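You operate a simulated robot arm through the tools that you are given. There is no shell and no other tool. Be economical: measure what you need, move in short steps, check, and stop when the job is done.

Carry out the task below with a simulated robot arm. There is one attempt and no reset: what you move stays moved.

TASK
Press the yellow plunger two times. Then press the test button two times. Then take the steel block marked l on the top of the cream cabinet and put it away on the top of the setting bench. Then push the door under the grey handle shut. Then close the drawer with the grey handle. The order counts. Set down upright: steel block marked L.

It is judged by the outcome, as a careful person would: the job done as asked, and still so three seconds after it is handed in. It fails if anything else is knocked over, pushed out of place, dropped, spilled or broken.

THE ROBOT
A 7-joint arm with a vacuum gripper on a trunk, on a base that drives. Base frame: it is fixed to the floor where the robot stands at the start and does not move with it; the origin is under the middle of the robot, x ahead of it, y to its left, z up; the surface under the hand at the start is at about z = 0.86. Lengths are in m, angles in rad, forces in N, time in s.
With the tool pointing down near the work surface it reaches from about 0.1 to 0.6 m from the robot's upright axis, wherever it stands. Its first joint turns from -1.204 to 3.002 rad. Places, roughly: door under the grey handle [-7, -2.6, 0.4]; drawer with the grey handle [-7, -2.8, 0.8]; steel block marked L [-6.75, -3.5, 1]; test button [0.3, -0.5, 0.9]; top of the setting bench [-2.3, -4.2, 0.9]; yellow plunger [0.5, 0, 1]. Payload 1.06 kg.
Tool frame: the origin (TCP) lies in the middle of the cups' lips, and z points out of the cups. The gripper has 1 cup of 0.024 m across, covering 0.024 by 0.024 m (tool x, y); the bellows give 0.008 m. With the vacuum on, a cup seals on a smooth face that it is pressed against (1 to 4 N); it does not hold porous or soft things. The pull reaches 23 N.
Orientation is that of the tool frame in the base frame, as a unit quaternion [w, x, y, z]. With the cups facing straight down, the tool's x points along the base's -x, its y along +y and its z along -z.

THE INTERFACE
- The arm moves only by the tool arm_command. Its arguments are lists of equal length, an entry for each row: "slide": the shift along the base's x, y, z in units of 40 mm (1.0 is 40 mm), a list of three; "dr": the turn, a rotation vector about the base's x, y, z in units of 5 degrees (1.0 is 5 degrees), a list of three; "valve": the vacuum: 1 switches it on, -1 off. In form: {"slide": [[x, y, z], ...], "dr": [[ax, ay, az], ...], "valve": [valve, ...]}. A call has 1 to 20 rows; each row shifts and turns the commanded pose from where the row before left it. A call with a number of a shift or a turn outside -1 to 1 is refused whole. Rows are played at 5 a second. More than 0.05 m and 0.15 rad between two rows, or a gripper value outside its range, and nothing of the call is played. Where a pose cannot be reached the arm comes as near as it can. A force on the tool above 40 N (or 10 N above the force at the start of the call, whichever is more), or a blocked arm, ends the call early, and 0.2 s more pass. The pull builds up within a second once a cup has sealed. Time passes only in rows, and 0.2 s behind the last, so rows that do not move give it time. It gives the time, the measured TCP pose, the force on the tool (base axes) and the pull of the vacuum at its end, in the units of the frame above (readings bear some noise), with the torque about the TCP (base axes, N m) and any sound that the robot's microphone picked up.
- Cameras (640 x 400 px; columns grow to the right, rows downward): "scene" is now at [0.1232, -0.0532, 1.3191]; the picture's right is [-0.57, -0.82, 0.00], its down [-0.11, 0.08, -0.99] and it looks along [0.82, -0.56, -0.14] (base axes); focal length 214 px, centre (320, 200). "wrist" rides on the gripper at [0.078, 0.019, -0.096] in the tool frame; the picture's right is [-0.24, 0.97, 0.00], its down [-0.71, -0.17, -0.69] and it looks along [-0.67, -0.16, 0.73] (tool axes); focal length 243 px, centre (320, 200). There is no depth. A picture from a camera that has moved, and an enlarged one, comes with that camera's place and axes in the base frame and with its lens. The place of the scene camera against the robot may be out by one fixed shift of up to 0.012 m in any direction.
- grab_frame(camera): a new picture of that camera. It takes no simulated time.
- move_column(by): slides the trunk up (or, below 0, down) by that many m; the arm and the scene camera ride with it, the base frame stays. It gives what a move gives, with no picture.
- drive_base(legs): drives the robot by 1 to 6 legs, each [ahead, left, turn to the left] in m, m and rad, along the robot's own axes; the way and the turn of a leg run together, so that a leg with both is an arc; at most 1.5 m and 3.142 rad a leg. The arm and the cameras ride along, it lands a little off, and it stops where it bumps. It gives what a move gives.
- turn_head(pan, tilt): turns the head with the scene camera to pan (to the left, within 1.396 rad either way) and tilt (down, from -0.506 to 1.204), counted from straight ahead of the robot. It gives what a move gives.
- close_up(camera, box): a new picture of the part [left, top, right, bottom] of that camera's present view, enlarged. It takes no simulated time.
- job_done(): hands the job in; it is judged then, once.

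Work in short steps. Places have to be worked out from the pictures, the camera data and where the tool is seen: move nearer, look again, correct. Check each grasp and each placing, and mend what went wrong. You have 165 turns and 128 pictures in all, those below and enlarged ones among them. Switch the vacuum off and draw the arm clear of the work before you hand the job in, unless the task says otherwise; then end with one line.

The tools are called by a JSON object that holds its "method" and its "body". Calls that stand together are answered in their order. arm_command: Moves the arm, as the interface text tells. Its arguments: {"type":"object","properties":{"slide":{"type":"array"},"dr":{"type":"array"},"valve":{"type":"array"}},"required":["slide","dr","valve"]} The other tools are called the same way: move_column (by) slides the trunk up or down; drive_base (legs) drives the base; turn_head (pan, tilt) turns the head that bears the scene camera; grab_frame (camera) takes a picture; close_up (camera, box) takes an enlarged picture of a part of a camera's view; job_done () hands the job in.

At the start:

```text
clock: 0.0
eef_pos: [0.3159, -0.1175, 1.3356]
orientation: [0.0, 0.001, 1.0, 0.001]
force: [0.4, -0.4, 0.2]
ft_torque: [-0.01, 0.0, 0.01]
pull: 0.2
trunk travel left (down, up): [-0.44, 0.053]
robot x, y, heading: [0.0019, 0.0021, -0.0]
head pan, tilt: [-0.604, 0.14]
```

scene: 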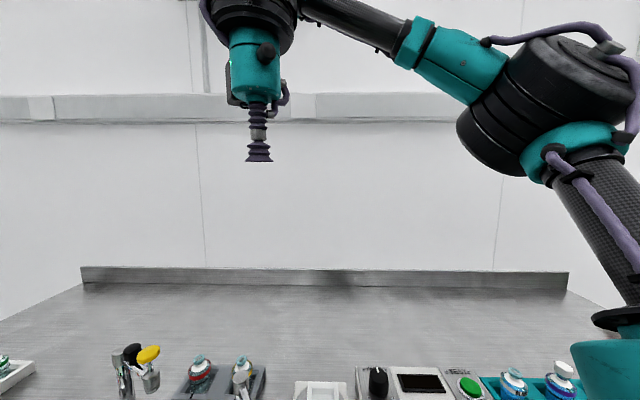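
wrist: 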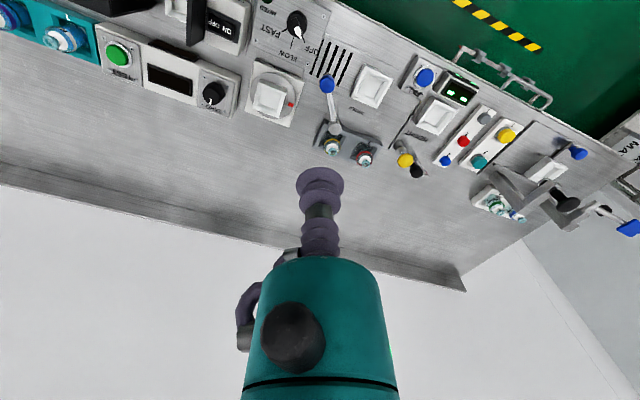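

The wrist view shows a bench with many controls. I tilt the head down to look at the bench from the scene camera.

{"method": "turn_head", "body": {"pan": -0.3, "tilt": 0.8}}

{"method": "grab_frame", "body": {"camera": "scene"}}

{"method": "close_up", "body": {"camera": "wrist", "box": [300, 20, 640, 233]}}

{"method": "close_up", "body": {"camera": "wrist", "box": [0, 0, 340, 213]}}

```text
clock: 1.0
eef_pos: [0.3165, -0.117, 1.3355]
orientation: [0.0, 0.0, 1.0, 0.0]
force: [0.6, 0.3, -0.2]
ft_torque: [0.0, 0.0, 0.0]
pull: 0.0
trunk travel left (down, up): [-0.44, 0.053]
robot x, y, heading: [0.0046, -0.0007, -0.002]
head pan, tilt: [-0.3, 0.799]
```

```text
125 pictures are left
camera scene: at [0.124, -0.0245, 1.2598], right [-0.3, -0.96, 0.0], down [-0.68, 0.21, -0.7], along [0.67, -0.21, -0.72], focal length 214 px, centre (320, 200)
```

scene: 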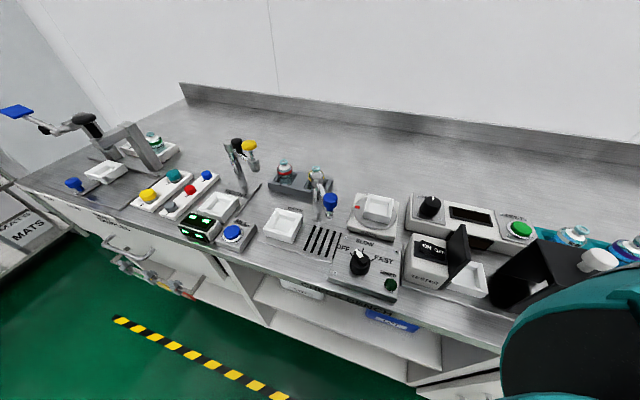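

```text
1.88 times, centred on (470, 126) of wrist
camera zoom: at [0.2389, -0.0982, 1.4313], right [0.24, 0.97, 0.0], down [0.71, -0.17, 0.69], along [0.67, -0.16, -0.73], focal length 456 px, centre (38, 338)
```

zoom: 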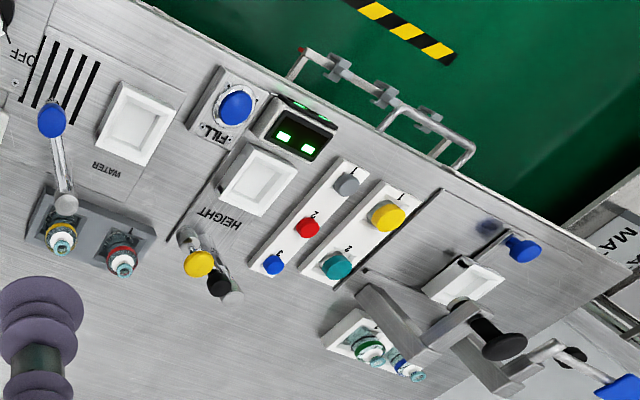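

```text
1.88 times, centred on (170, 106) of wrist
camera zoom: at [0.2389, -0.0982, 1.4313], right [0.24, 0.97, 0.0], down [0.71, -0.17, 0.69], along [0.67, -0.16, -0.73], focal length 456 px, centre (602, 376)
```

zoom: 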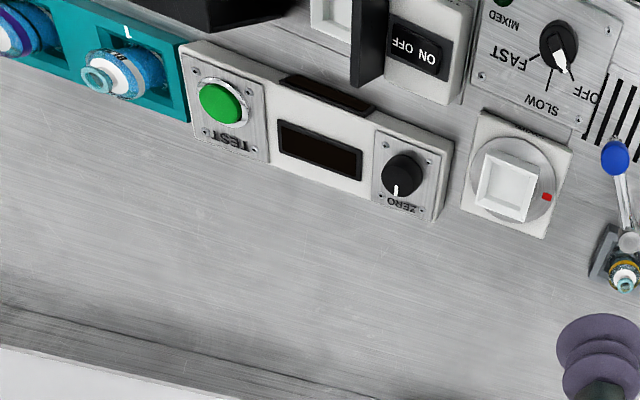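

The yellow cap on the post seems to be the plunger. I look at it enlarged, along with the test button.

{"method": "close_up", "body": {"camera": "scene", "box": [180, 120, 300, 195]}}

{"method": "close_up", "body": {"camera": "scene", "box": [400, 170, 580, 282]}}

```text
5.33 times, centred on (240, 158) of scene
camera zoom: at [0.124, -0.0245, 1.2598], right [-0.3, -0.96, 0.0], down [-0.68, 0.21, -0.7], along [0.67, -0.21, -0.72], focal length 1144 px, centre (747, 427)
```

zoom: 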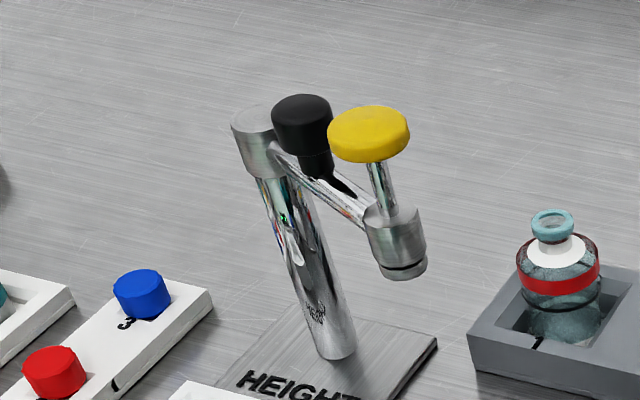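

```text
3.56 times, centred on (490, 226) of scene
camera zoom: at [0.124, -0.0245, 1.2598], right [-0.3, -0.96, 0.0], down [-0.68, 0.21, -0.7], along [0.67, -0.21, -0.72], focal length 763 px, centre (-284, 108)
```

zoom: 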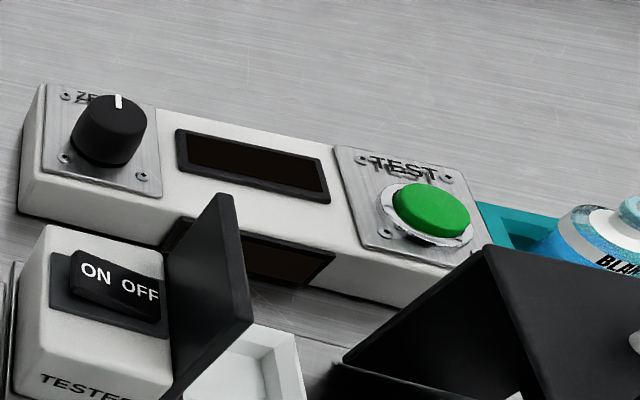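

I triangulate the plunger cap at about (0.533, 0.0, 1.035) and the test button at about (0.26, -0.517, 0.885). I move above the plunger to check.

{"method": "arm_command", "body": {"slide": [[0.677, 0.363, -0.674], [0.677, 0.363, -0.674], [0.677, 0.363, -0.674], [0.677, 0.363, -0.674], [0.677, 0.363, -0.674], [0.677, 0.363, -0.674], [0.677, 0.363, -0.674], [0.677, 0.363, -0.674], [0, 0, 0]], "dr": [[0, 0, 0], [0, 0, 0], [0, 0, 0], [0, 0, 0], [0, 0, 0], [0, 0, 0], [0, 0, 0], [0, 0, 0], [0, 0, 0]], "valve": [-1, -1, -1, -1, -1, -1, -1, -1, -1]}}

{"method": "grab_frame", "body": {"camera": "wrist"}}

{"method": "close_up", "body": {"camera": "scene", "box": [160, 60, 320, 160]}}

```text
clock: 3.0
eef_pos: [0.5317, -0.0028, 1.1215]
orientation: [0.001, 0.0, 1.0, 0.0]
force: [0.4, -0.2, -0.1]
ft_torque: [0.0, -0.01, -0.01]
pull: 0.1
trunk travel left (down, up): [-0.44, 0.053]
robot x, y, heading: [-0.0012, 0.001, 0.0]
head pan, tilt: [-0.3, 0.799]
```

```text
120 pictures are left
camera wrist: at [0.4535, 0.0164, 1.2173], right [0.24, 0.97, 0.0], down [0.71, -0.17, 0.69], along [0.67, -0.16, -0.73], focal length 243 px, centre (320, 200)
```

wrist: 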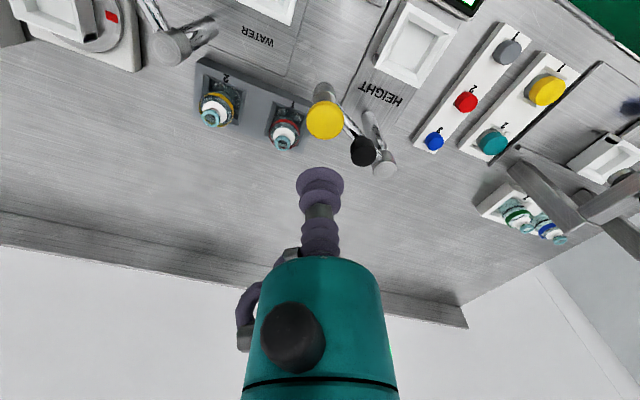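

```text
4.00 times, centred on (240, 110) of scene
camera zoom: at [0.1238, -0.0246, 1.2598], right [-0.3, -0.96, 0.0], down [-0.68, 0.21, -0.7], along [0.67, -0.21, -0.72], focal length 858 px, centre (640, 560)
```

zoom: 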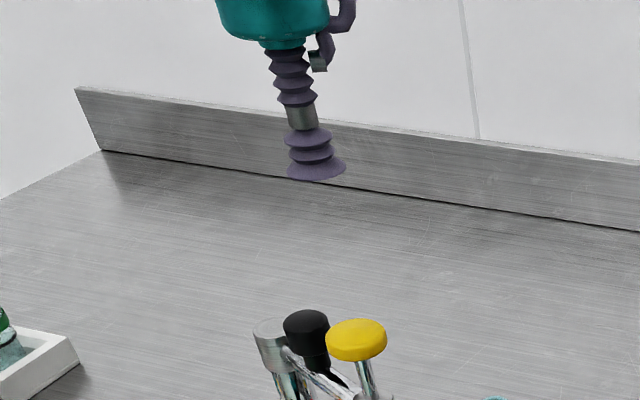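

The wrist ray puts the cap at about (0.537, 0.0, 1.033), so I correct by 5 mm and go down to just above it.

{"method": "arm_command", "body": {"slide": [[0.12, 0.03, -0.8], [0, 0, -0.8], [0, 0, 0]], "dr": [[0, 0, 0], [0, 0, 0], [0, 0, 0]], "valve": [-1, -1, -1]}}

{"method": "close_up", "body": {"camera": "wrist", "box": [220, 90, 420, 215]}}

{"method": "close_up", "body": {"camera": "scene", "box": [180, 80, 300, 155]}}

```text
clock: 3.8
eef_pos: [0.5366, -0.0002, 1.0571]
orientation: [-0.001, -0.001, 1.0, 0.0]
force: [0.0, -0.8, 0.2]
ft_torque: [-0.03, 0.01, 0.03]
pull: 0.1
trunk travel left (down, up): [-0.44, 0.053]
robot x, y, heading: [-0.0028, -0.0006, -0.003]
head pan, tilt: [-0.3, 0.799]
```

```text
3.20 times, centred on (320, 152) of wrist
camera zoom: at [0.4593, 0.0198, 1.1519], right [0.24, 0.97, 0.0], down [0.71, -0.17, 0.69], along [0.67, -0.16, -0.73], focal length 776 px, centre (320, 352)
```

zoom: 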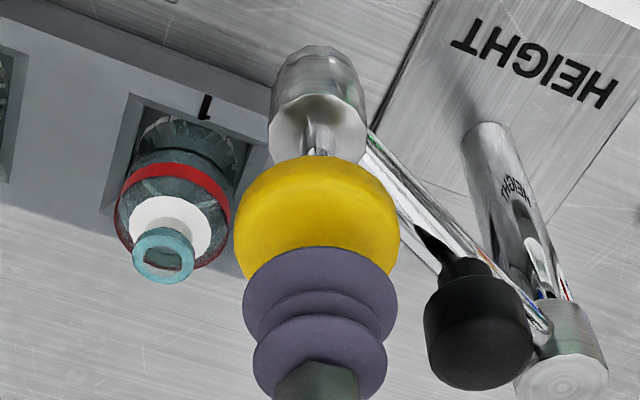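

```text
5.33 times, centred on (240, 118) of scene
camera zoom: at [0.1239, -0.0244, 1.2598], right [-0.3, -0.96, 0.0], down [-0.68, 0.21, -0.7], along [0.67, -0.21, -0.72], focal length 1144 px, centre (747, 640)
```

zoom: 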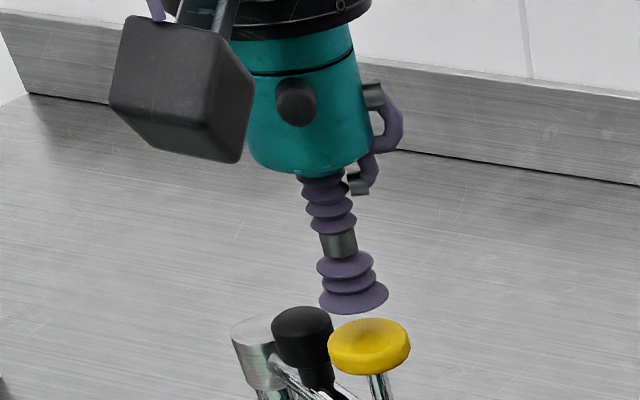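

The cup lines up with the cap. I go down in small steps until it touches.

{"method": "arm_command", "body": {"slide": [[0, 0, -0.3], [0, 0, -0.2], [0, 0, -0.1], [0, 0, -0.1]], "dr": [[0, 0, 0], [0, 0, 0], [0, 0, 0], [0, 0, 0]], "valve": [-1, -1, -1, -1]}}

{"method": "close_up", "body": {"camera": "scene", "box": [180, 80, 300, 155]}}

```text
clock: 4.8
eef_pos: [0.5364, 0.0002, 1.0276]
orientation: [0.0, 0.0, 1.0, 0.0]
force: [0.1, 0.5, 0.2]
ft_torque: [0.0, 0.04, -0.01]
pull: 0.0
trunk travel left (down, up): [-0.44, 0.053]
robot x, y, heading: [0.0002, 0.0028, -0.002]
head pan, tilt: [-0.3, 0.799]
heard: click
```

```text
5.33 times, centred on (240, 118) of scene
camera zoom: at [0.124, -0.0245, 1.2598], right [-0.3, -0.96, 0.0], down [-0.68, 0.21, -0.7], along [0.67, -0.21, -0.72], focal length 1144 px, centre (747, 640)
```

zoom: 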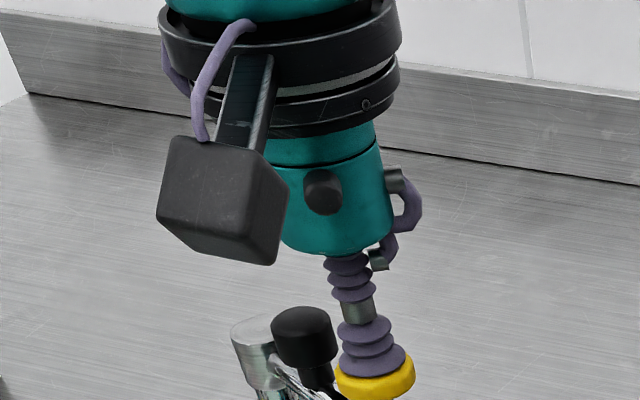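

A click was heard and the cap sits lower, so the plunger is going down lightly. I press a little further to see whether it bottoms out.

{"method": "arm_command", "body": {"slide": [[0, 0, -0.1], [0, 0, 0]], "dr": [[0, 0, 0], [0, 0, 0]], "valve": [-1, -1]}}

{"method": "close_up", "body": {"camera": "scene", "box": [180, 100, 300, 175]}}

```text
clock: 5.4
eef_pos: [0.5382, -0.0006, 1.0235]
orientation: [0.0, 0.0, 1.0, 0.0]
force: [-0.5, 0.2, 1.4]
ft_torque: [0.02, -0.02, -0.02]
pull: 0.0
trunk travel left (down, up): [-0.44, 0.053]
robot x, y, heading: [-0.0027, 0.0013, -0.002]
head pan, tilt: [-0.3, 0.799]
```

```text
5.33 times, centred on (240, 138) of scene
camera zoom: at [0.1238, -0.0244, 1.2598], right [-0.3, -0.96, 0.0], down [-0.68, 0.21, -0.7], along [0.67, -0.21, -0.72], focal length 1144 px, centre (747, 533)
```

zoom: 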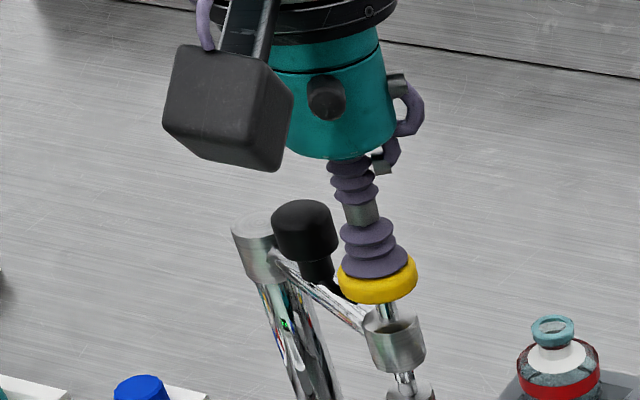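

The plunger moves with light force. I continue to the bottom of its stroke, watching the force.

{"method": "arm_command", "body": {"slide": [[0, 0, -0.1], [0, 0, -0.1], [0, 0, 0]], "dr": [[0, 0, 0], [0, 0, 0], [0, 0, 0]], "valve": [-1, -1, -1]}}

{"method": "close_up", "body": {"camera": "scene", "box": [180, 100, 300, 175]}}

```text
clock: 6.2
eef_pos: [0.5382, -0.0006, 1.0157]
orientation: [-0.001, 0.0, 1.0, 0.0]
force: [0.2, 0.3, 3.0]
ft_torque: [0.01, 0.01, 0.03]
pull: 0.0
trunk travel left (down, up): [-0.44, 0.053]
robot x, y, heading: [0.0027, -0.0013, -0.005]
head pan, tilt: [-0.3, 0.799]
```

```text
5.33 times, centred on (240, 138) of scene
camera zoom: at [0.1237, -0.0244, 1.2598], right [-0.3, -0.96, 0.0], down [-0.68, 0.21, -0.7], along [0.67, -0.21, -0.72], focal length 1144 px, centre (747, 533)
```

zoom: 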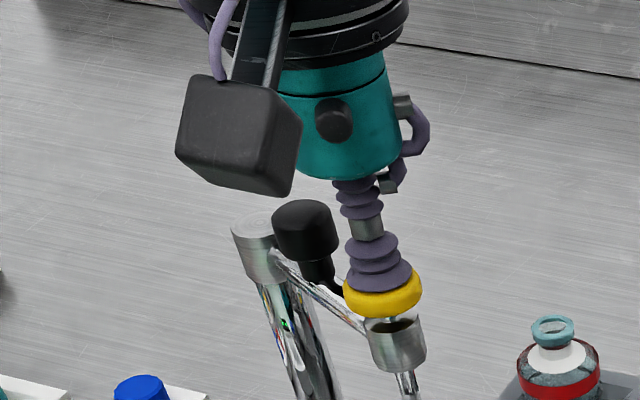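

There are still a few millimetres of stroke left, so I press on by two small steps.

{"method": "arm_command", "body": {"slide": [[0, 0, -0.1], [0, 0, -0.1], [0, 0, 0]], "dr": [[0, 0, 0], [0, 0, 0], [0, 0, 0]], "valve": [-1, -1, -1]}}

```text
clock: 7.0
eef_pos: [0.5376, -0.001, 1.0095]
orientation: [0.002, 0.001, 1.0, 0.001]
force: [3.7, 0.0, 21.0]
ft_torque: [0.01, 0.09, -0.16]
pull: 0.0
trunk travel left (down, up): [-0.44, 0.053]
robot x, y, heading: [0.0006, -0.0014, 0.0]
head pan, tilt: [-0.3, 0.799]
```

It bottomed out at 21 N, so press one is complete. I raise fully to let it return.

{"method": "arm_command", "body": {"slide": [[0, 0, 0.3], [0, 0, 0.5], [0, 0, 0.4], [0, 0, 0], [0, 0, 0]], "dr": [[0, 0, 0], [0, 0, 0], [0, 0, 0], [0, 0, 0], [0, 0, 0]], "valve": [-1, -1, -1, -1, -1]}}

{"method": "close_up", "body": {"camera": "scene", "box": [180, 100, 300, 175]}}

```text
clock: 8.2
eef_pos: [0.5369, -0.001, 1.0557]
orientation: [0.001, 0.0, 1.0, 0.0]
force: [0.4, 0.9, 0.3]
ft_torque: [0.01, -0.03, 0.01]
pull: 0.0
trunk travel left (down, up): [-0.44, 0.053]
robot x, y, heading: [0.0005, 0.0, 0.0]
head pan, tilt: [-0.3, 0.799]
```

```text
5.33 times, centred on (240, 138) of scene
camera zoom: at [0.124, -0.0245, 1.2597], right [-0.3, -0.96, 0.0], down [-0.68, 0.21, -0.7], along [0.67, -0.21, -0.72], focal length 1144 px, centre (747, 533)
```

zoom: 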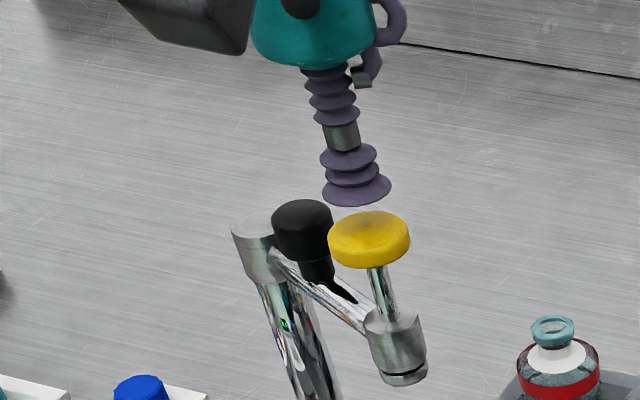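

The plunger has returned to its full height. Second press, to the same depth, and then up.

{"method": "arm_command", "body": {"slide": [[0, 0, -0.4], [0, 0, -0.3], [0, 0, -0.2], [0, 0, -0.1], [0, 0, -0.1], [0, 0, -0.04], [0, 0, 0]], "dr": [[0, 0, 0], [0, 0, 0], [0, 0, 0], [0, 0, 0], [0, 0, 0], [0, 0, 0], [0, 0, 0]], "valve": [-1, -1, -1, -1, -1, -1, -1]}}

```text
clock: 9.8
eef_pos: [0.5379, 0.0001, 1.0114]
orientation: [0.001, 0.001, 1.0, 0.0]
force: [0.9, 1.8, 9.2]
ft_torque: [-0.06, 0.06, 0.06]
pull: 0.0
trunk travel left (down, up): [-0.44, 0.053]
robot x, y, heading: [-0.0025, 0.0006, 0.004]
head pan, tilt: [-0.3, 0.799]
heard: click
```

The second press clicked too. I raise and move over towards the test button.

{"method": "arm_command", "body": {"slide": [[0, 0, 0.4], [0, 0, 1], [0, 0, 1], [0, 0, 1], [-0.46, -0.862, 0], [-0.46, -0.862, 0], [-0.46, -0.862, 0], [-0.46, -0.862, 0], [-0.46, -0.862, 0], [-0.46, -0.862, 0], [-0.46, -0.862, 0], [-0.46, -0.862, 0], [-0.46, -0.862, 0], [-0.46, -0.862, 0], [-0.46, -0.862, 0], [-0.46, -0.862, 0], [-0.46, -0.862, 0], [-0.46, -0.862, 0], [-0.46, -0.862, 0], [0, 0, 0]], "dr": [[0, 0, 0], [0, 0, 0], [0, 0, 0], [0, 0, 0], [0, 0, 0], [0, 0, 0], [0, 0, 0], [0, 0, 0], [0, 0, 0], [0, 0, 0], [0, 0, 0], [0, 0, 0], [0, 0, 0], [0, 0, 0], [0, 0, 0], [0, 0, 0], [0, 0, 0], [0, 0, 0], [0, 0, 0], [0, 0, 0]], "valve": [-1, -1, -1, -1, -1, -1, -1, -1, -1, -1, -1, -1, -1, -1, -1, -1, -1, -1, -1, -1]}}

{"method": "turn_head", "body": {"pan": -0.9, "tilt": 0.6}}

{"method": "grab_frame", "body": {"camera": "wrist"}}

{"method": "grab_frame", "body": {"camera": "scene"}}

```text
clock: 14.0
eef_pos: [0.3189, -0.4295, 1.1153]
orientation: [0.0, 0.001, 1.0, 0.0]
force: [-0.2, 0.1, -0.1]
ft_torque: [0.02, -0.03, -0.04]
pull: 0.1
out of reach, approached as far as the arm can: row 16, 17, 18, 19
trunk travel left (down, up): [-0.44, 0.053]
robot x, y, heading: [0.0019, -0.0009, 0.004]
head pan, tilt: [-0.3, 0.799]
```

```text
clock: 15.0
eef_pos: [0.3197, -0.429, 1.116]
orientation: [0.0, 0.001, 1.0, 0.0]
force: [-0.2, -0.7, 0.8]
ft_torque: [0.02, 0.01, -0.03]
pull: 0.0
trunk travel left (down, up): [-0.44, 0.053]
robot x, y, heading: [-0.0026, -0.0001, -0.002]
head pan, tilt: [-0.901, 0.6]
```

```text
112 pictures are left
camera wrist: at [0.2422, -0.409, 1.2115], right [0.24, 0.97, 0.0], down [0.71, -0.17, 0.69], along [0.67, -0.16, -0.73], focal length 243 px, centre (320, 200)
```

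wrist: 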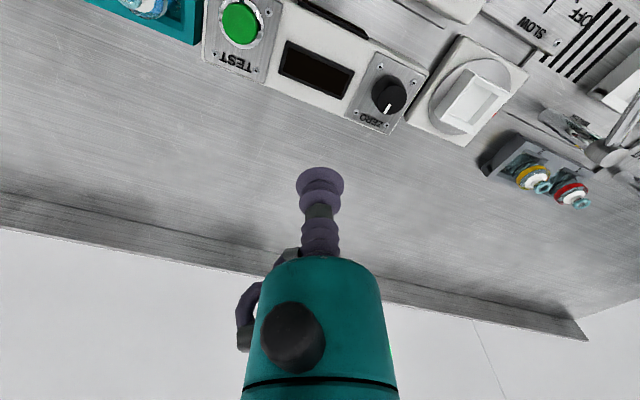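

```text
111 pictures are left
camera scene: at [0.1019, -0.0698, 1.2766], right [-0.78, -0.62, 0.0], down [-0.35, 0.44, -0.82], along [0.51, -0.65, -0.57], focal length 214 px, centre (320, 200)
```

scene: 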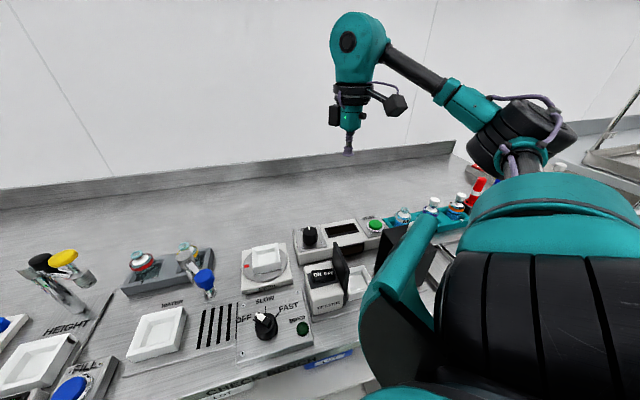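

The button lies beyond joint one's reach from here; I refine it to about (0.26, -0.50, 0.90). I drive 0.2 m to the right.

{"method": "drive_base", "body": {"legs": [[0, -0.2, 0]]}}

```text
clock: 17.1
eef_pos: [0.3191, -0.5951, 1.1148]
orientation: [-0.001, -0.002, 1.0, 0.0]
force: [0.1, 0.1, 0.6]
ft_torque: [-0.02, 0.02, 0.0]
pull: 0.0
trunk travel left (down, up): [-0.44, 0.053]
robot x, y, heading: [0.0001, -0.1705, 0.011]
head pan, tilt: [-0.901, 0.6]
stopped in leg 1: the robot was blocked; the commanded pose is now the measured one
```

The base stopped at y = -0.17, which is enough. I move the hand above the button and look.

{"method": "arm_command", "body": {"slide": [[-0.37, 0.595, -0.5], [-0.37, 0.595, -0.5], [-0.37, 0.595, -0.5], [-0.37, 0.595, -0.5], [0, 0, 0]], "dr": [[0, 0, 0], [0, 0, 0], [0, 0, 0], [0, 0, 0], [0, 0, 0]], "valve": [-1, -1, -1, -1, -1]}}

{"method": "grab_frame", "body": {"camera": "wrist"}}

{"method": "grab_frame", "body": {"camera": "scene"}}

```text
clock: 18.4
eef_pos: [0.2625, -0.5001, 1.0356]
orientation: [0.0, -0.003, 1.0, 0.0]
force: [-0.2, 0.4, 0.0]
ft_torque: [0.03, 0.01, 0.0]
pull: 0.1
trunk travel left (down, up): [-0.44, 0.053]
robot x, y, heading: [-0.0044, -0.1712, 0.003]
head pan, tilt: [-0.901, 0.6]
```

```text
110 pictures are left
camera wrist: at [0.1841, -0.4822, 1.1311], right [0.23, 0.97, 0.0], down [0.71, -0.17, 0.69], along [0.67, -0.16, -0.73], focal length 243 px, centre (320, 200)
```

wrist: 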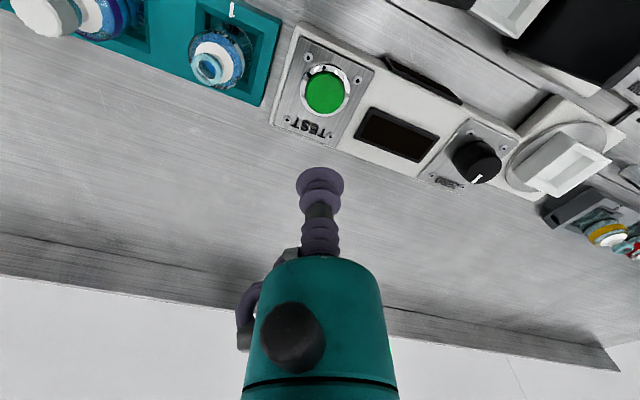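

```text
109 pictures are left
camera scene: at [0.0988, -0.2389, 1.2766], right [-0.78, -0.63, 0.0], down [-0.35, 0.44, -0.83], along [0.52, -0.64, -0.56], focal length 214 px, centre (320, 200)
```

scene: 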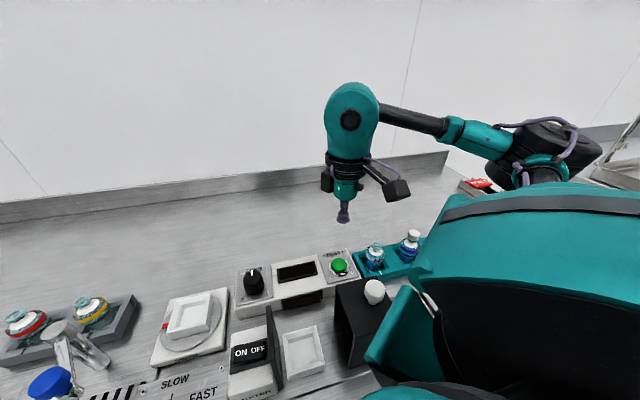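

The button is right below the cup. The arm's shoulder looks near the black box with the white knob, so I check that before lowering.

{"method": "turn_head", "body": {"pan": -0.9, "tilt": 1.15}}

{"method": "grab_frame", "body": {"camera": "scene"}}

```text
clock: 19.3
eef_pos: [0.2615, -0.5008, 1.0358]
orientation: [0.0, -0.003, 1.0, 0.0]
force: [-0.4, 0.1, 0.4]
ft_torque: [0.01, -0.01, 0.03]
pull: 0.0
trunk travel left (down, up): [-0.44, 0.053]
robot x, y, heading: [-0.0018, -0.1676, 0.004]
head pan, tilt: [-0.901, 1.15]
```

```text
108 pictures are left
camera scene: at [0.0808, -0.2164, 1.235], right [-0.78, -0.63, 0.0], down [-0.57, 0.71, -0.41], along [0.26, -0.32, -0.91], focal length 214 px, centre (320, 200)
```

scene: 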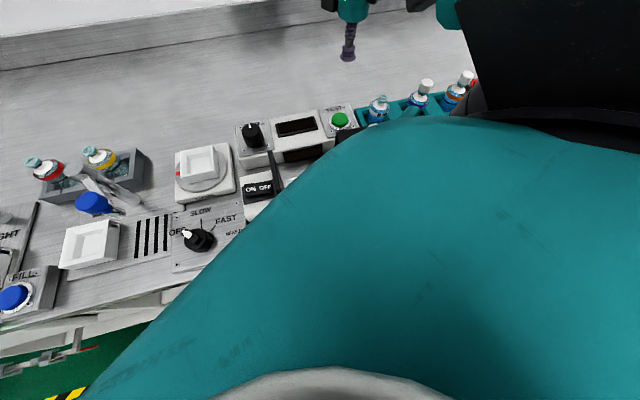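

The shoulder hides the box, so I raise the trunk 5 cm for clearance before lowering the hand.

{"method": "move_column", "body": {"by": 0.05}}

{"method": "turn_head", "body": {"pan": -0.7, "tilt": 0.7}}

{"method": "grab_frame", "body": {"camera": "scene"}}

```text
clock: 20.2
eef_pos: [0.2602, -0.5014, 1.0848]
orientation: [0.0, -0.004, 1.0, 0.0]
force: [-0.7, 0.5, 0.1]
ft_torque: [-0.03, -0.04, -0.01]
pull: 0.0
trunk travel left (down, up): [-0.49, 0.003]
robot x, y, heading: [-0.0003, -0.168, 0.008]
head pan, tilt: [-0.901, 1.15]
```

```text
clock: 21.1
eef_pos: [0.2604, -0.5009, 1.0856]
orientation: [0.0, -0.002, 1.0, 0.0]
force: [0.1, 0.2, -0.7]
ft_torque: [-0.01, 0.01, -0.01]
pull: 0.0
trunk travel left (down, up): [-0.49, 0.003]
robot x, y, heading: [-0.0058, -0.1677, 0.006]
head pan, tilt: [-0.7, 0.7]
```

```text
107 pictures are left
camera scene: at [0.06, -0.2246, 1.3218], right [-0.64, -0.77, 0.0], down [-0.5, 0.41, -0.76], along [0.59, -0.49, -0.64], focal length 214 px, centre (320, 200)
```

scene: 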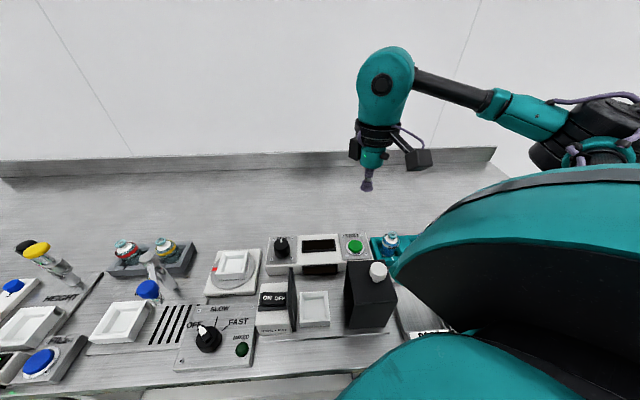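

All still stands upright. I lower the hand to about 3 cm above the button.

{"method": "arm_command", "body": {"slide": [[0.06, 0.1, -0.95], [0, 0, -0.95], [0, 0, -0.95], [0, 0, -0.95], [0, 0, 0]], "dr": [[0, 0, 0], [0, 0, 0], [0, 0, 0], [0, 0, 0], [0, 0, 0]], "valve": [-1, -1, -1, -1, -1]}}

{"method": "close_up", "body": {"camera": "wrist", "box": [220, 90, 420, 215]}}

{"method": "grab_frame", "body": {"camera": "scene"}}

```text
clock: 22.3
eef_pos: [0.261, -0.4962, 0.9328]
orientation: [0.001, -0.002, 1.0, 0.0]
force: [-0.5, 0.4, 0.0]
ft_torque: [-0.01, 0.02, -0.02]
pull: 0.0
trunk travel left (down, up): [-0.49, 0.003]
robot x, y, heading: [-0.0066, -0.1716, 0.003]
head pan, tilt: [-0.7, 0.7]
```

```text
3.20 times, centred on (320, 152) of wrist
camera zoom: at [0.1834, -0.4773, 1.0277], right [0.23, 0.97, 0.0], down [0.71, -0.17, 0.68], along [0.67, -0.16, -0.73], focal length 776 px, centre (320, 352)
```

zoom: 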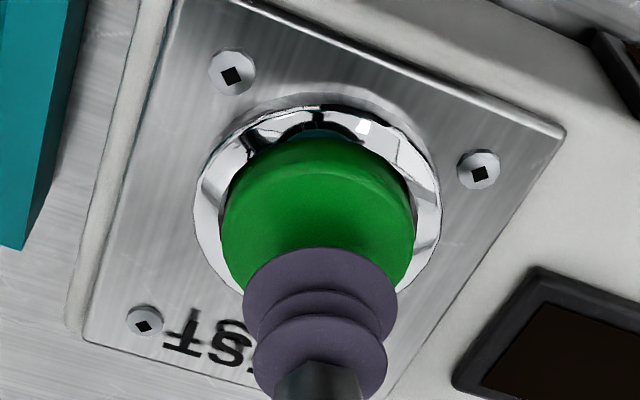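

```text
105 pictures are left
camera scene: at [0.06, -0.2245, 1.3219], right [-0.64, -0.77, 0.0], down [-0.5, 0.41, -0.77], along [0.59, -0.49, -0.64], focal length 214 px, centre (320, 200)
```

scene: 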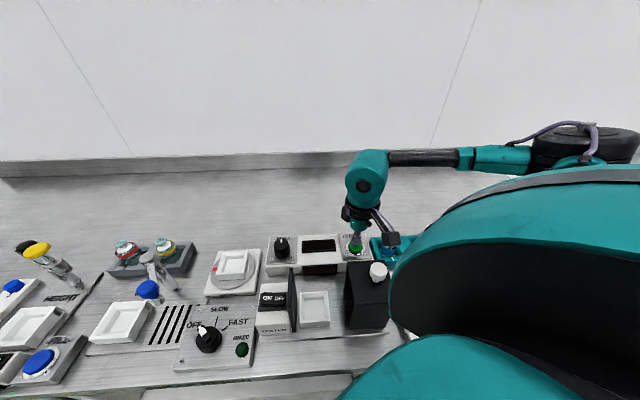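

Nearly centred; I shift 4 mm ahead and go down in small steps to press.

{"method": "arm_command", "body": {"slide": [[0.1, -0.04, -0.3], [0, 0, -0.2], [0, 0, -0.1], [0, 0, -0.1], [0, 0, 0]], "dr": [[0, 0, 0], [0, 0, 0], [0, 0, 0], [0, 0, 0], [0, 0, 0]], "valve": [-1, -1, -1, -1, -1]}}

{"method": "close_up", "body": {"camera": "scene", "box": [310, 200, 420, 269]}}

```text
clock: 23.5
eef_pos: [0.2664, -0.4974, 0.9051]
orientation: [0.0, -0.002, 1.0, 0.0]
force: [-2.7, -0.7, 6.0]
ft_torque: [0.04, -0.01, 0.01]
pull: 0.0
trunk travel left (down, up): [-0.49, 0.003]
robot x, y, heading: [-0.0024, -0.1669, 0.011]
head pan, tilt: [-0.7, 0.7]
heard: click
```

```text
5.80 times, centred on (365, 234) of scene
camera zoom: at [0.0595, -0.2245, 1.3219], right [-0.64, -0.77, 0.0], down [-0.5, 0.41, -0.77], along [0.59, -0.49, -0.64], focal length 1243 px, centre (59, 0)
```

zoom: 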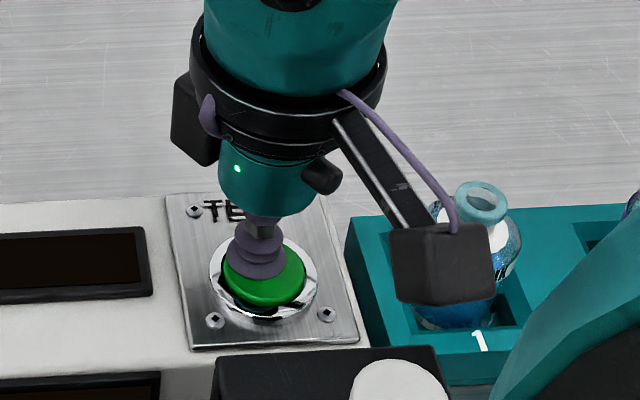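

Click heard at 6 N. I press 3 mm more to be sure, then release.

{"method": "arm_command", "body": {"slide": [[0, 0, -0.08], [0, 0, 0]], "dr": [[0, 0, 0], [0, 0, 0]], "valve": [-1, -1]}}

{"method": "arm_command", "body": {"slide": [[0, 0, 0.4], [0, 0, 0.4], [0, 0, 0], [0, 0, 0], [0, 0, 0]], "dr": [[0, 0, 0], [0, 0, 0], [0, 0, 0], [0, 0, 0], [0, 0, 0]], "valve": [-1, -1, -1, -1, -1]}}

{"method": "close_up", "body": {"camera": "scene", "box": [310, 200, 420, 269]}}

```text
clock: 24.1
eef_pos: [0.2666, -0.4969, 0.9032]
orientation: [0.001, -0.002, 1.0, 0.0]
force: [-2.9, -3.8, 15.3]
ft_torque: [0.07, -0.08, 0.03]
pull: 0.1
trunk travel left (down, up): [-0.49, 0.003]
robot x, y, heading: [-0.004, -0.1713, 0.009]
head pan, tilt: [-0.7, 0.7]
```

```text
clock: 25.3
eef_pos: [0.266, -0.497, 0.9347]
orientation: [0.0, -0.003, 1.0, 0.0]
force: [-0.4, 0.1, -0.8]
ft_torque: [-0.02, 0.04, 0.0]
pull: 0.1
trunk travel left (down, up): [-0.49, 0.003]
robot x, y, heading: [-0.0004, -0.1717, 0.007]
head pan, tilt: [-0.7, 0.7]
```

```text
5.80 times, centred on (365, 234) of scene
camera zoom: at [0.0601, -0.2246, 1.3219], right [-0.64, -0.77, 0.0], down [-0.5, 0.41, -0.76], along [0.59, -0.49, -0.64], focal length 1243 px, centre (59, 0)
```

zoom: 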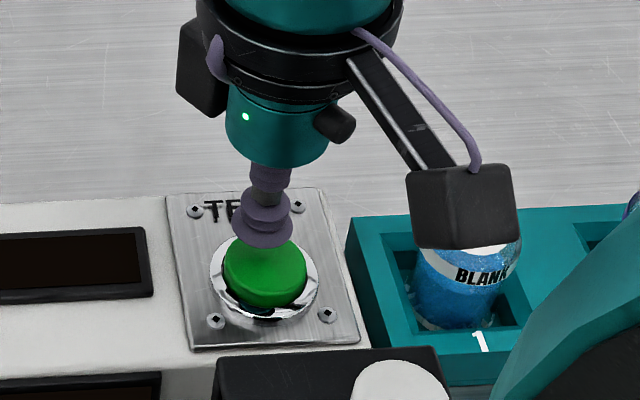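

The button came back. Second press, to the same depth, then up high.

{"method": "arm_command", "body": {"slide": [[0, 0, -0.4], [0, 0, -0.2], [0, 0, -0.1], [0, 0, -0.08], [0, 0, 0]], "dr": [[0, 0, 0], [0, 0, 0], [0, 0, 0], [0, 0, 0], [0, 0, 0]], "valve": [-1, -1, -1, -1, -1]}}

{"method": "arm_command", "body": {"slide": [[0, 0, 0.4], [0, 0, 0.8], [0, 0, 0.9], [0, 0, 0.9], [0, 0, 0.9], [0, 0, 0.9], [0, 0, 0.9], [0, 0, 0]], "dr": [[0, 0, 0], [0, 0, 0], [0, 0, 0], [0, 0, 0], [0, 0, 0], [0, 0, 0], [0, 0, 0], [0, 0, 0]], "valve": [-1, -1, -1, -1, -1, -1, -1, -1]}}

{"method": "turn_head", "body": {"pan": 1.39, "tilt": 0.35}}

{"method": "grab_frame", "body": {"camera": "scene"}}

{"method": "turn_head", "body": {"pan": -1.39, "tilt": 0.35}}

{"method": "grab_frame", "body": {"camera": "scene"}}

```text
clock: 26.5
eef_pos: [0.2666, -0.498, 0.9034]
orientation: [0.002, -0.003, 1.0, 0.0]
force: [-0.7, 0.9, 13.7]
ft_torque: [0.01, -0.08, 0.05]
pull: 0.0
trunk travel left (down, up): [-0.49, 0.003]
robot x, y, heading: [-0.0027, -0.1643, 0.008]
head pan, tilt: [-0.7, 0.7]
heard: click
```

```text
clock: 28.3
eef_pos: [0.2653, -0.499, 1.1302]
orientation: [-0.001, -0.002, 1.0, 0.0]
force: [-0.4, 0.3, 0.3]
ft_torque: [0.0, 0.03, 0.0]
pull: 0.1
trunk travel left (down, up): [-0.49, 0.003]
robot x, y, heading: [-0.0037, -0.1734, 0.007]
head pan, tilt: [-0.7, 0.7]
```

```text
clock: 30.3
eef_pos: [0.2648, -0.4986, 1.1309]
orientation: [0.0, -0.003, 1.0, 0.0]
force: [0.3, -0.8, 0.6]
ft_torque: [0.0, 0.01, 0.01]
pull: 0.1
trunk travel left (down, up): [-0.49, 0.003]
robot x, y, heading: [0.0018, -0.1674, 0.005]
head pan, tilt: [1.389, 0.351]
```

```text
102 pictures are left
camera scene: at [0.0108, -0.0787, 1.3533], right [0.98, -0.17, 0.0], down [-0.06, -0.34, -0.94], along [0.16, 0.92, -0.34], focal length 214 px, centre (320, 200)
```

scene: 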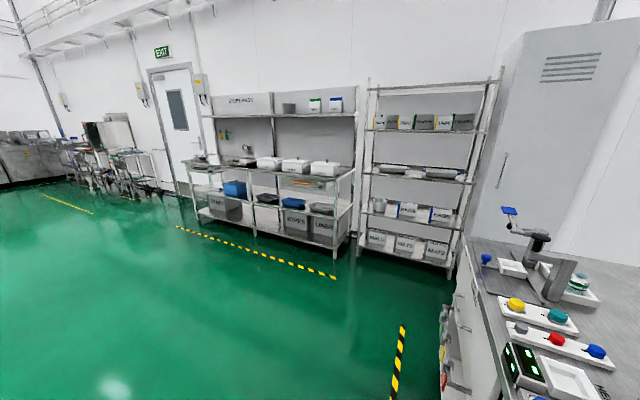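

```text
clock: 32.8
eef_pos: [0.2659, -0.4996, 1.1305]
orientation: [0.0, -0.002, 1.0, 0.0]
force: [0.2, 0.9, -0.6]
ft_torque: [0.02, -0.02, -0.03]
pull: 0.0
trunk travel left (down, up): [-0.49, 0.003]
robot x, y, heading: [-0.0039, -0.1685, 0.007]
head pan, tilt: [-1.389, 0.351]
```

```text
101 pictures are left
camera scene: at [0.0122, -0.2618, 1.3533], right [-0.98, -0.19, 0.0], down [-0.06, 0.34, -0.94], along [0.18, -0.92, -0.34], focal length 214 px, centre (320, 200)
```

scene: 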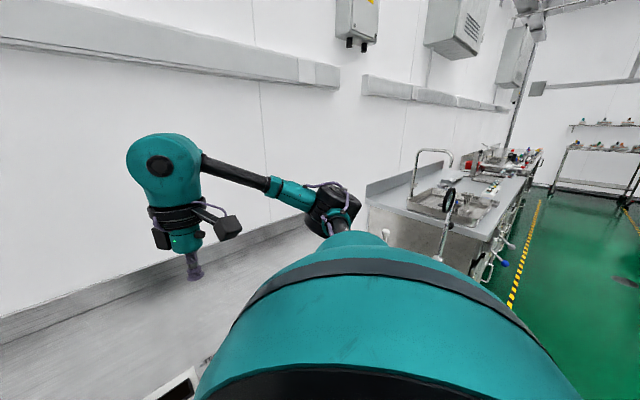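

Both test presses clicked. Now I back off from the bench by 0.5 m and turn around to look at the room.

{"method": "drive_base", "body": {"legs": [[-0.6, 0, 0]]}}

{"method": "turn_head", "body": {"pan": 0, "tilt": 0.6}}

{"method": "grab_frame", "body": {"camera": "scene"}}

```text
clock: 36.2
eef_pos: [-0.3471, -0.5039, 1.1306]
orientation: [0.0, 0.002, 1.0, 0.0]
force: [-0.3, 0.9, 0.0]
ft_torque: [-0.01, -0.06, -0.01]
pull: 0.1
trunk travel left (down, up): [-0.49, 0.003]
robot x, y, heading: [-0.6142, -0.1731, -0.007]
head pan, tilt: [-1.389, 0.351]
```

```text
clock: 37.8
eef_pos: [-0.349, -0.5041, 1.1314]
orientation: [-0.001, 0.004, 1.0, 0.0]
force: [-0.2, 0.2, 0.1]
ft_torque: [0.01, -0.03, 0.01]
pull: 0.0
trunk travel left (down, up): [-0.49, 0.003]
robot x, y, heading: [-0.6141, -0.1728, -0.005]
head pan, tilt: [0.0, 0.6]
```

```text
100 pictures are left
camera scene: at [-0.5267, -0.1723, 1.3305], right [0.0, -1.0, 0.0], down [-0.56, 0.0, -0.83], along [0.83, 0.0, -0.56], focal length 214 px, centre (320, 200)
```

scene: 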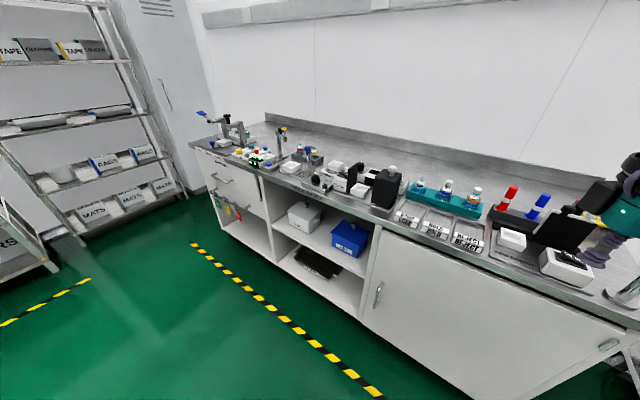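

The workbench is undisturbed. I back off a bit more and turn left to face the other way.

{"method": "drive_base", "body": {"legs": [[-0.3, 0, 0], [0, 0, 2.4]]}}

{"method": "turn_head", "body": {"pan": 0.74, "tilt": 0.2}}

{"method": "grab_frame", "body": {"camera": "scene"}}

```text
clock: 45.5
eef_pos: [-0.8821, 0.2525, 1.1307]
orientation: [0.0, 0.928, -0.371, 0.0]
force: [0.3, -0.7, -0.1]
ft_torque: [-0.05, -0.01, 0.02]
pull: 0.0
trunk travel left (down, up): [-0.49, 0.003]
robot x, y, heading: [-0.9169, -0.1658, 2.384]
head pan, tilt: [0.0, 0.6]
```

```text
clock: 46.5
eef_pos: [-0.8816, 0.2533, 1.1305]
orientation: [0.0, 0.929, -0.371, 0.0]
force: [0.0, -0.4, -0.8]
ft_torque: [0.02, 0.01, 0.03]
pull: 0.1
trunk travel left (down, up): [-0.49, 0.003]
robot x, y, heading: [-0.9143, -0.1698, 2.383]
head pan, tilt: [0.74, 0.201]
```

```text
99 pictures are left
camera scene: at [-1.0163, -0.1672, 1.3672], right [0.02, 1.0, 0.0], down [0.2, 0.0, -0.98], along [-0.98, 0.02, -0.2], focal length 214 px, centre (320, 200)
```

scene: 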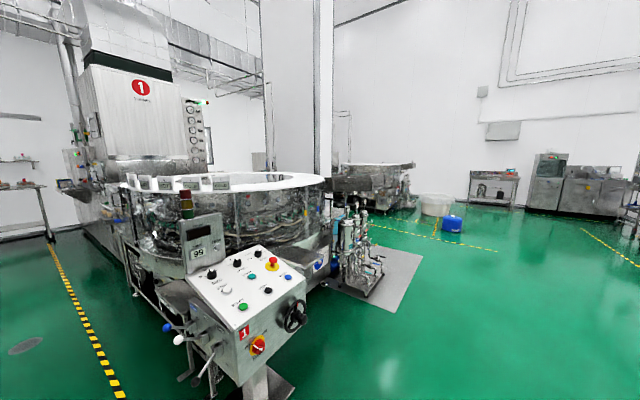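

A large machine stands between here and the goal. I turn the head further left to see the aisle on that side.

{"method": "turn_head", "body": {"pan": 1.39, "tilt": 0.3}}

{"method": "grab_frame", "body": {"camera": "scene"}}

{"method": "drive_base", "body": {"legs": [[0, 0, 1.0]]}}

{"method": "grab_frame", "body": {"camera": "scene"}}

```text
clock: 47.6
eef_pos: [-0.8815, 0.2538, 1.1302]
orientation: [0.0, 0.929, -0.371, 0.0]
force: [0.4, -0.9, 0.2]
ft_torque: [-0.03, 0.05, 0.0]
pull: 0.1
trunk travel left (down, up): [-0.49, 0.003]
robot x, y, heading: [-0.9149, -0.1684, 2.384]
head pan, tilt: [1.389, 0.3]
```

```text
98 pictures are left
camera scene: at [-0.9985, -0.224, 1.358], right [-0.59, 0.81, 0.0], down [0.24, 0.17, -0.96], along [-0.77, -0.56, -0.3], focal length 214 px, centre (320, 200)
```

scene: 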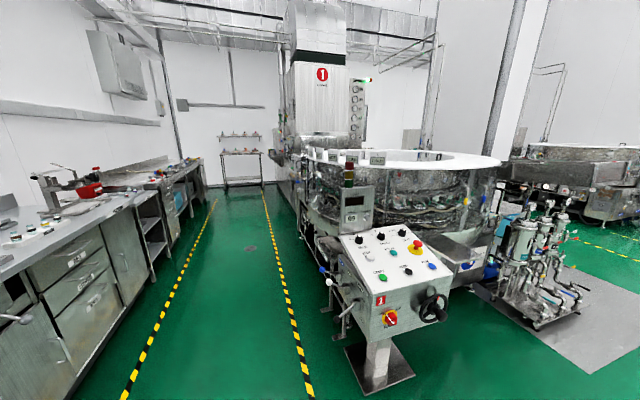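

```text
clock: 50.5
eef_pos: [-1.2537, 0.0863, 1.1304]
orientation: [0.0, 0.993, 0.118, 0.0]
force: [0.3, -0.8, 0.7]
ft_torque: [-0.02, 0.01, -0.02]
pull: 0.1
trunk travel left (down, up): [-0.49, 0.003]
robot x, y, heading: [-0.9152, -0.1693, -2.9]
head pan, tilt: [1.389, 0.3]
```

```text
97 pictures are left
camera scene: at [-0.9185, -0.2654, 1.358], right [-1.0, -0.06, 0.0], down [-0.02, 0.3, -0.96], along [0.06, -0.95, -0.3], focal length 214 px, centre (320, 200)
```

scene: 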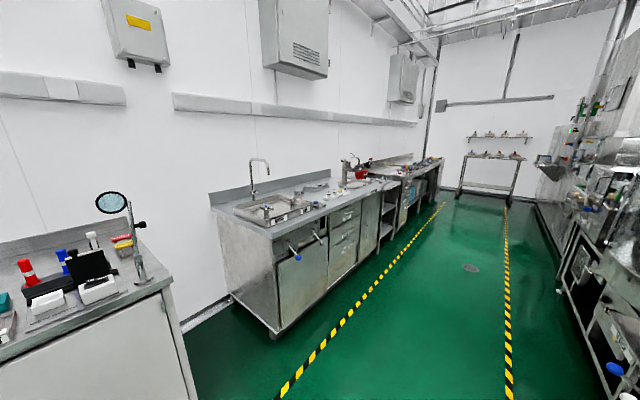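

The aisle runs along -y. I zoom in on the far end to find the setting bench and a way through.

{"method": "close_up", "body": {"camera": "scene", "box": [400, 80, 640, 230]}}

{"method": "turn_head", "body": {"pan": -0.6, "tilt": 0.2}}

{"method": "grab_frame", "body": {"camera": "scene"}}

```text
2.67 times, centred on (520, 155) of scene
camera zoom: at [-0.9185, -0.2654, 1.358], right [-1.0, -0.06, 0.0], down [-0.02, 0.3, -0.96], along [0.06, -0.95, -0.3], focal length 572 px, centre (-213, 320)
```

zoom: 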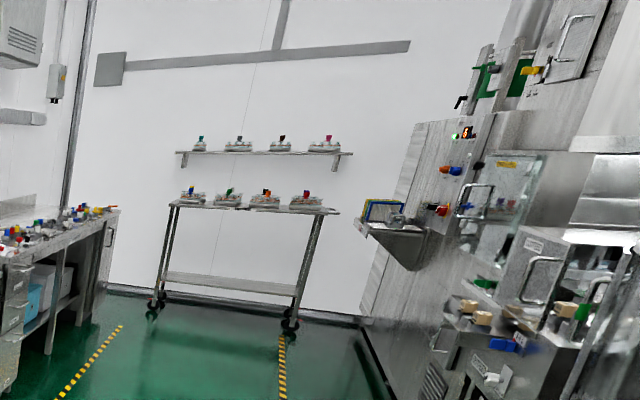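

```text
clock: 52.4
eef_pos: [-1.2526, 0.0878, 1.1296]
orientation: [0.0, 0.993, 0.118, 0.0]
force: [-0.8, -0.3, -0.6]
ft_torque: [-0.02, 0.0, -0.02]
pull: 0.2
trunk travel left (down, up): [-0.49, 0.003]
robot x, y, heading: [-0.9162, -0.1681, -2.902]
head pan, tilt: [-0.6, 0.201]
```

```text
95 pictures are left
camera scene: at [-1.0112, -0.1394, 1.3673], right [0.35, 0.94, 0.0], down [0.19, -0.07, -0.98], along [-0.92, 0.34, -0.2], focal length 214 px, centre (320, 200)
```

scene: 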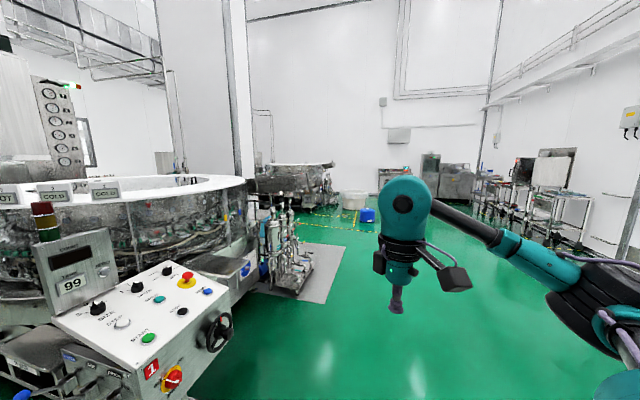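

The goal cabinet lies behind machine 1. I'll scout around its right side, over the open floor: turn right about 1 rad and drive 1.4 m.

{"method": "drive_base", "body": {"legs": [[0, 0, -1.02], [1.5, 0, 0], [0.6, 0, 0], [0, 0, 0.9]]}}

{"method": "turn_head", "body": {"pan": 0.3, "tilt": 0.2}}

{"method": "grab_frame", "body": {"camera": "scene"}}

```text
clock: 67.8
eef_pos: [-2.674, 1.6236, 1.1306]
orientation: [0.0, 0.998, 0.057, 0.0]
force: [0.8, 0.0, 0.2]
ft_torque: [-0.03, -0.02, 0.01]
pull: 0.1
trunk travel left (down, up): [-0.49, 0.003]
robot x, y, heading: [-2.3721, 1.3256, -3.025]
head pan, tilt: [-0.6, 0.201]
```

```text
clock: 69.0
eef_pos: [-2.6748, 1.6233, 1.1305]
orientation: [0.0, 0.998, 0.057, 0.0]
force: [0.6, -0.5, -1.0]
ft_torque: [-0.01, -0.04, 0.0]
pull: 0.1
trunk travel left (down, up): [-0.49, 0.003]
robot x, y, heading: [-2.3709, 1.3264, -3.023]
head pan, tilt: [0.3, 0.201]
```

```text
94 pictures are left
camera scene: at [-2.4653, 1.287, 1.3673], right [-0.4, 0.92, 0.0], down [0.18, 0.08, -0.98], along [-0.9, -0.4, -0.2], focal length 214 px, centre (320, 200)
```

scene: 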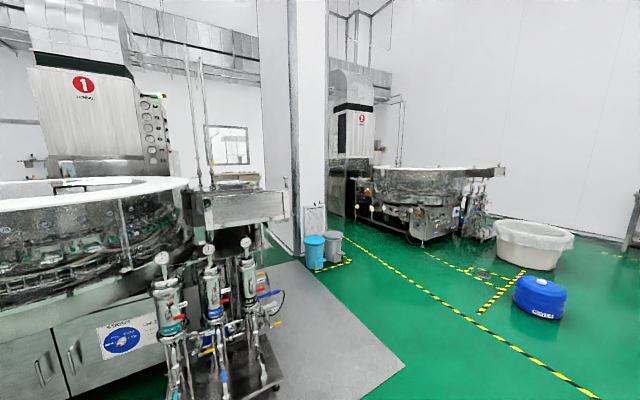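

The cream cabinet seems visible through the passage between machine 1 and the pillar. I drive 1.5 m ahead past the manifold and look into the passage.

{"method": "drive_base", "body": {"legs": [[1.5, 0, 0]]}}

{"method": "turn_head", "body": {"pan": 0.95, "tilt": 0.4}}

{"method": "grab_frame", "body": {"camera": "scene"}}

```text
clock: 76.4
eef_pos: [-4.1619, 1.4423, 1.1302]
orientation: [-0.001, 0.998, 0.06, 0.0]
force: [0.7, 0.8, 0.4]
ft_torque: [-0.02, -0.02, -0.03]
pull: 0.1
trunk travel left (down, up): [-0.49, 0.003]
robot x, y, heading: [-3.8559, 1.1451, -3.02]
head pan, tilt: [0.3, 0.201]
```

```text
clock: 77.4
eef_pos: [-4.1624, 1.4442, 1.1298]
orientation: [0.0, 0.998, 0.06, 0.0]
force: [0.3, -0.6, 0.5]
ft_torque: [0.02, 0.0, 0.01]
pull: 0.1
trunk travel left (down, up): [-0.49, 0.003]
robot x, y, heading: [-3.8581, 1.1464, -3.023]
head pan, tilt: [0.949, 0.4]
```

```text
93 pictures are left
camera scene: at [-3.9104, 1.0651, 1.3488], right [-0.88, 0.48, 0.0], down [0.19, 0.34, -0.92], along [-0.44, -0.81, -0.39], focal length 214 px, centre (320, 200)
```

scene: 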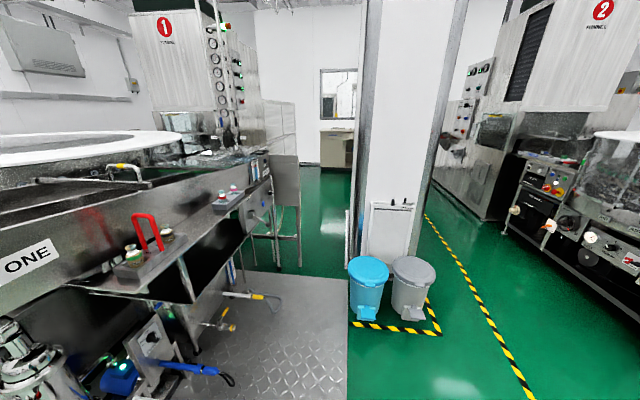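

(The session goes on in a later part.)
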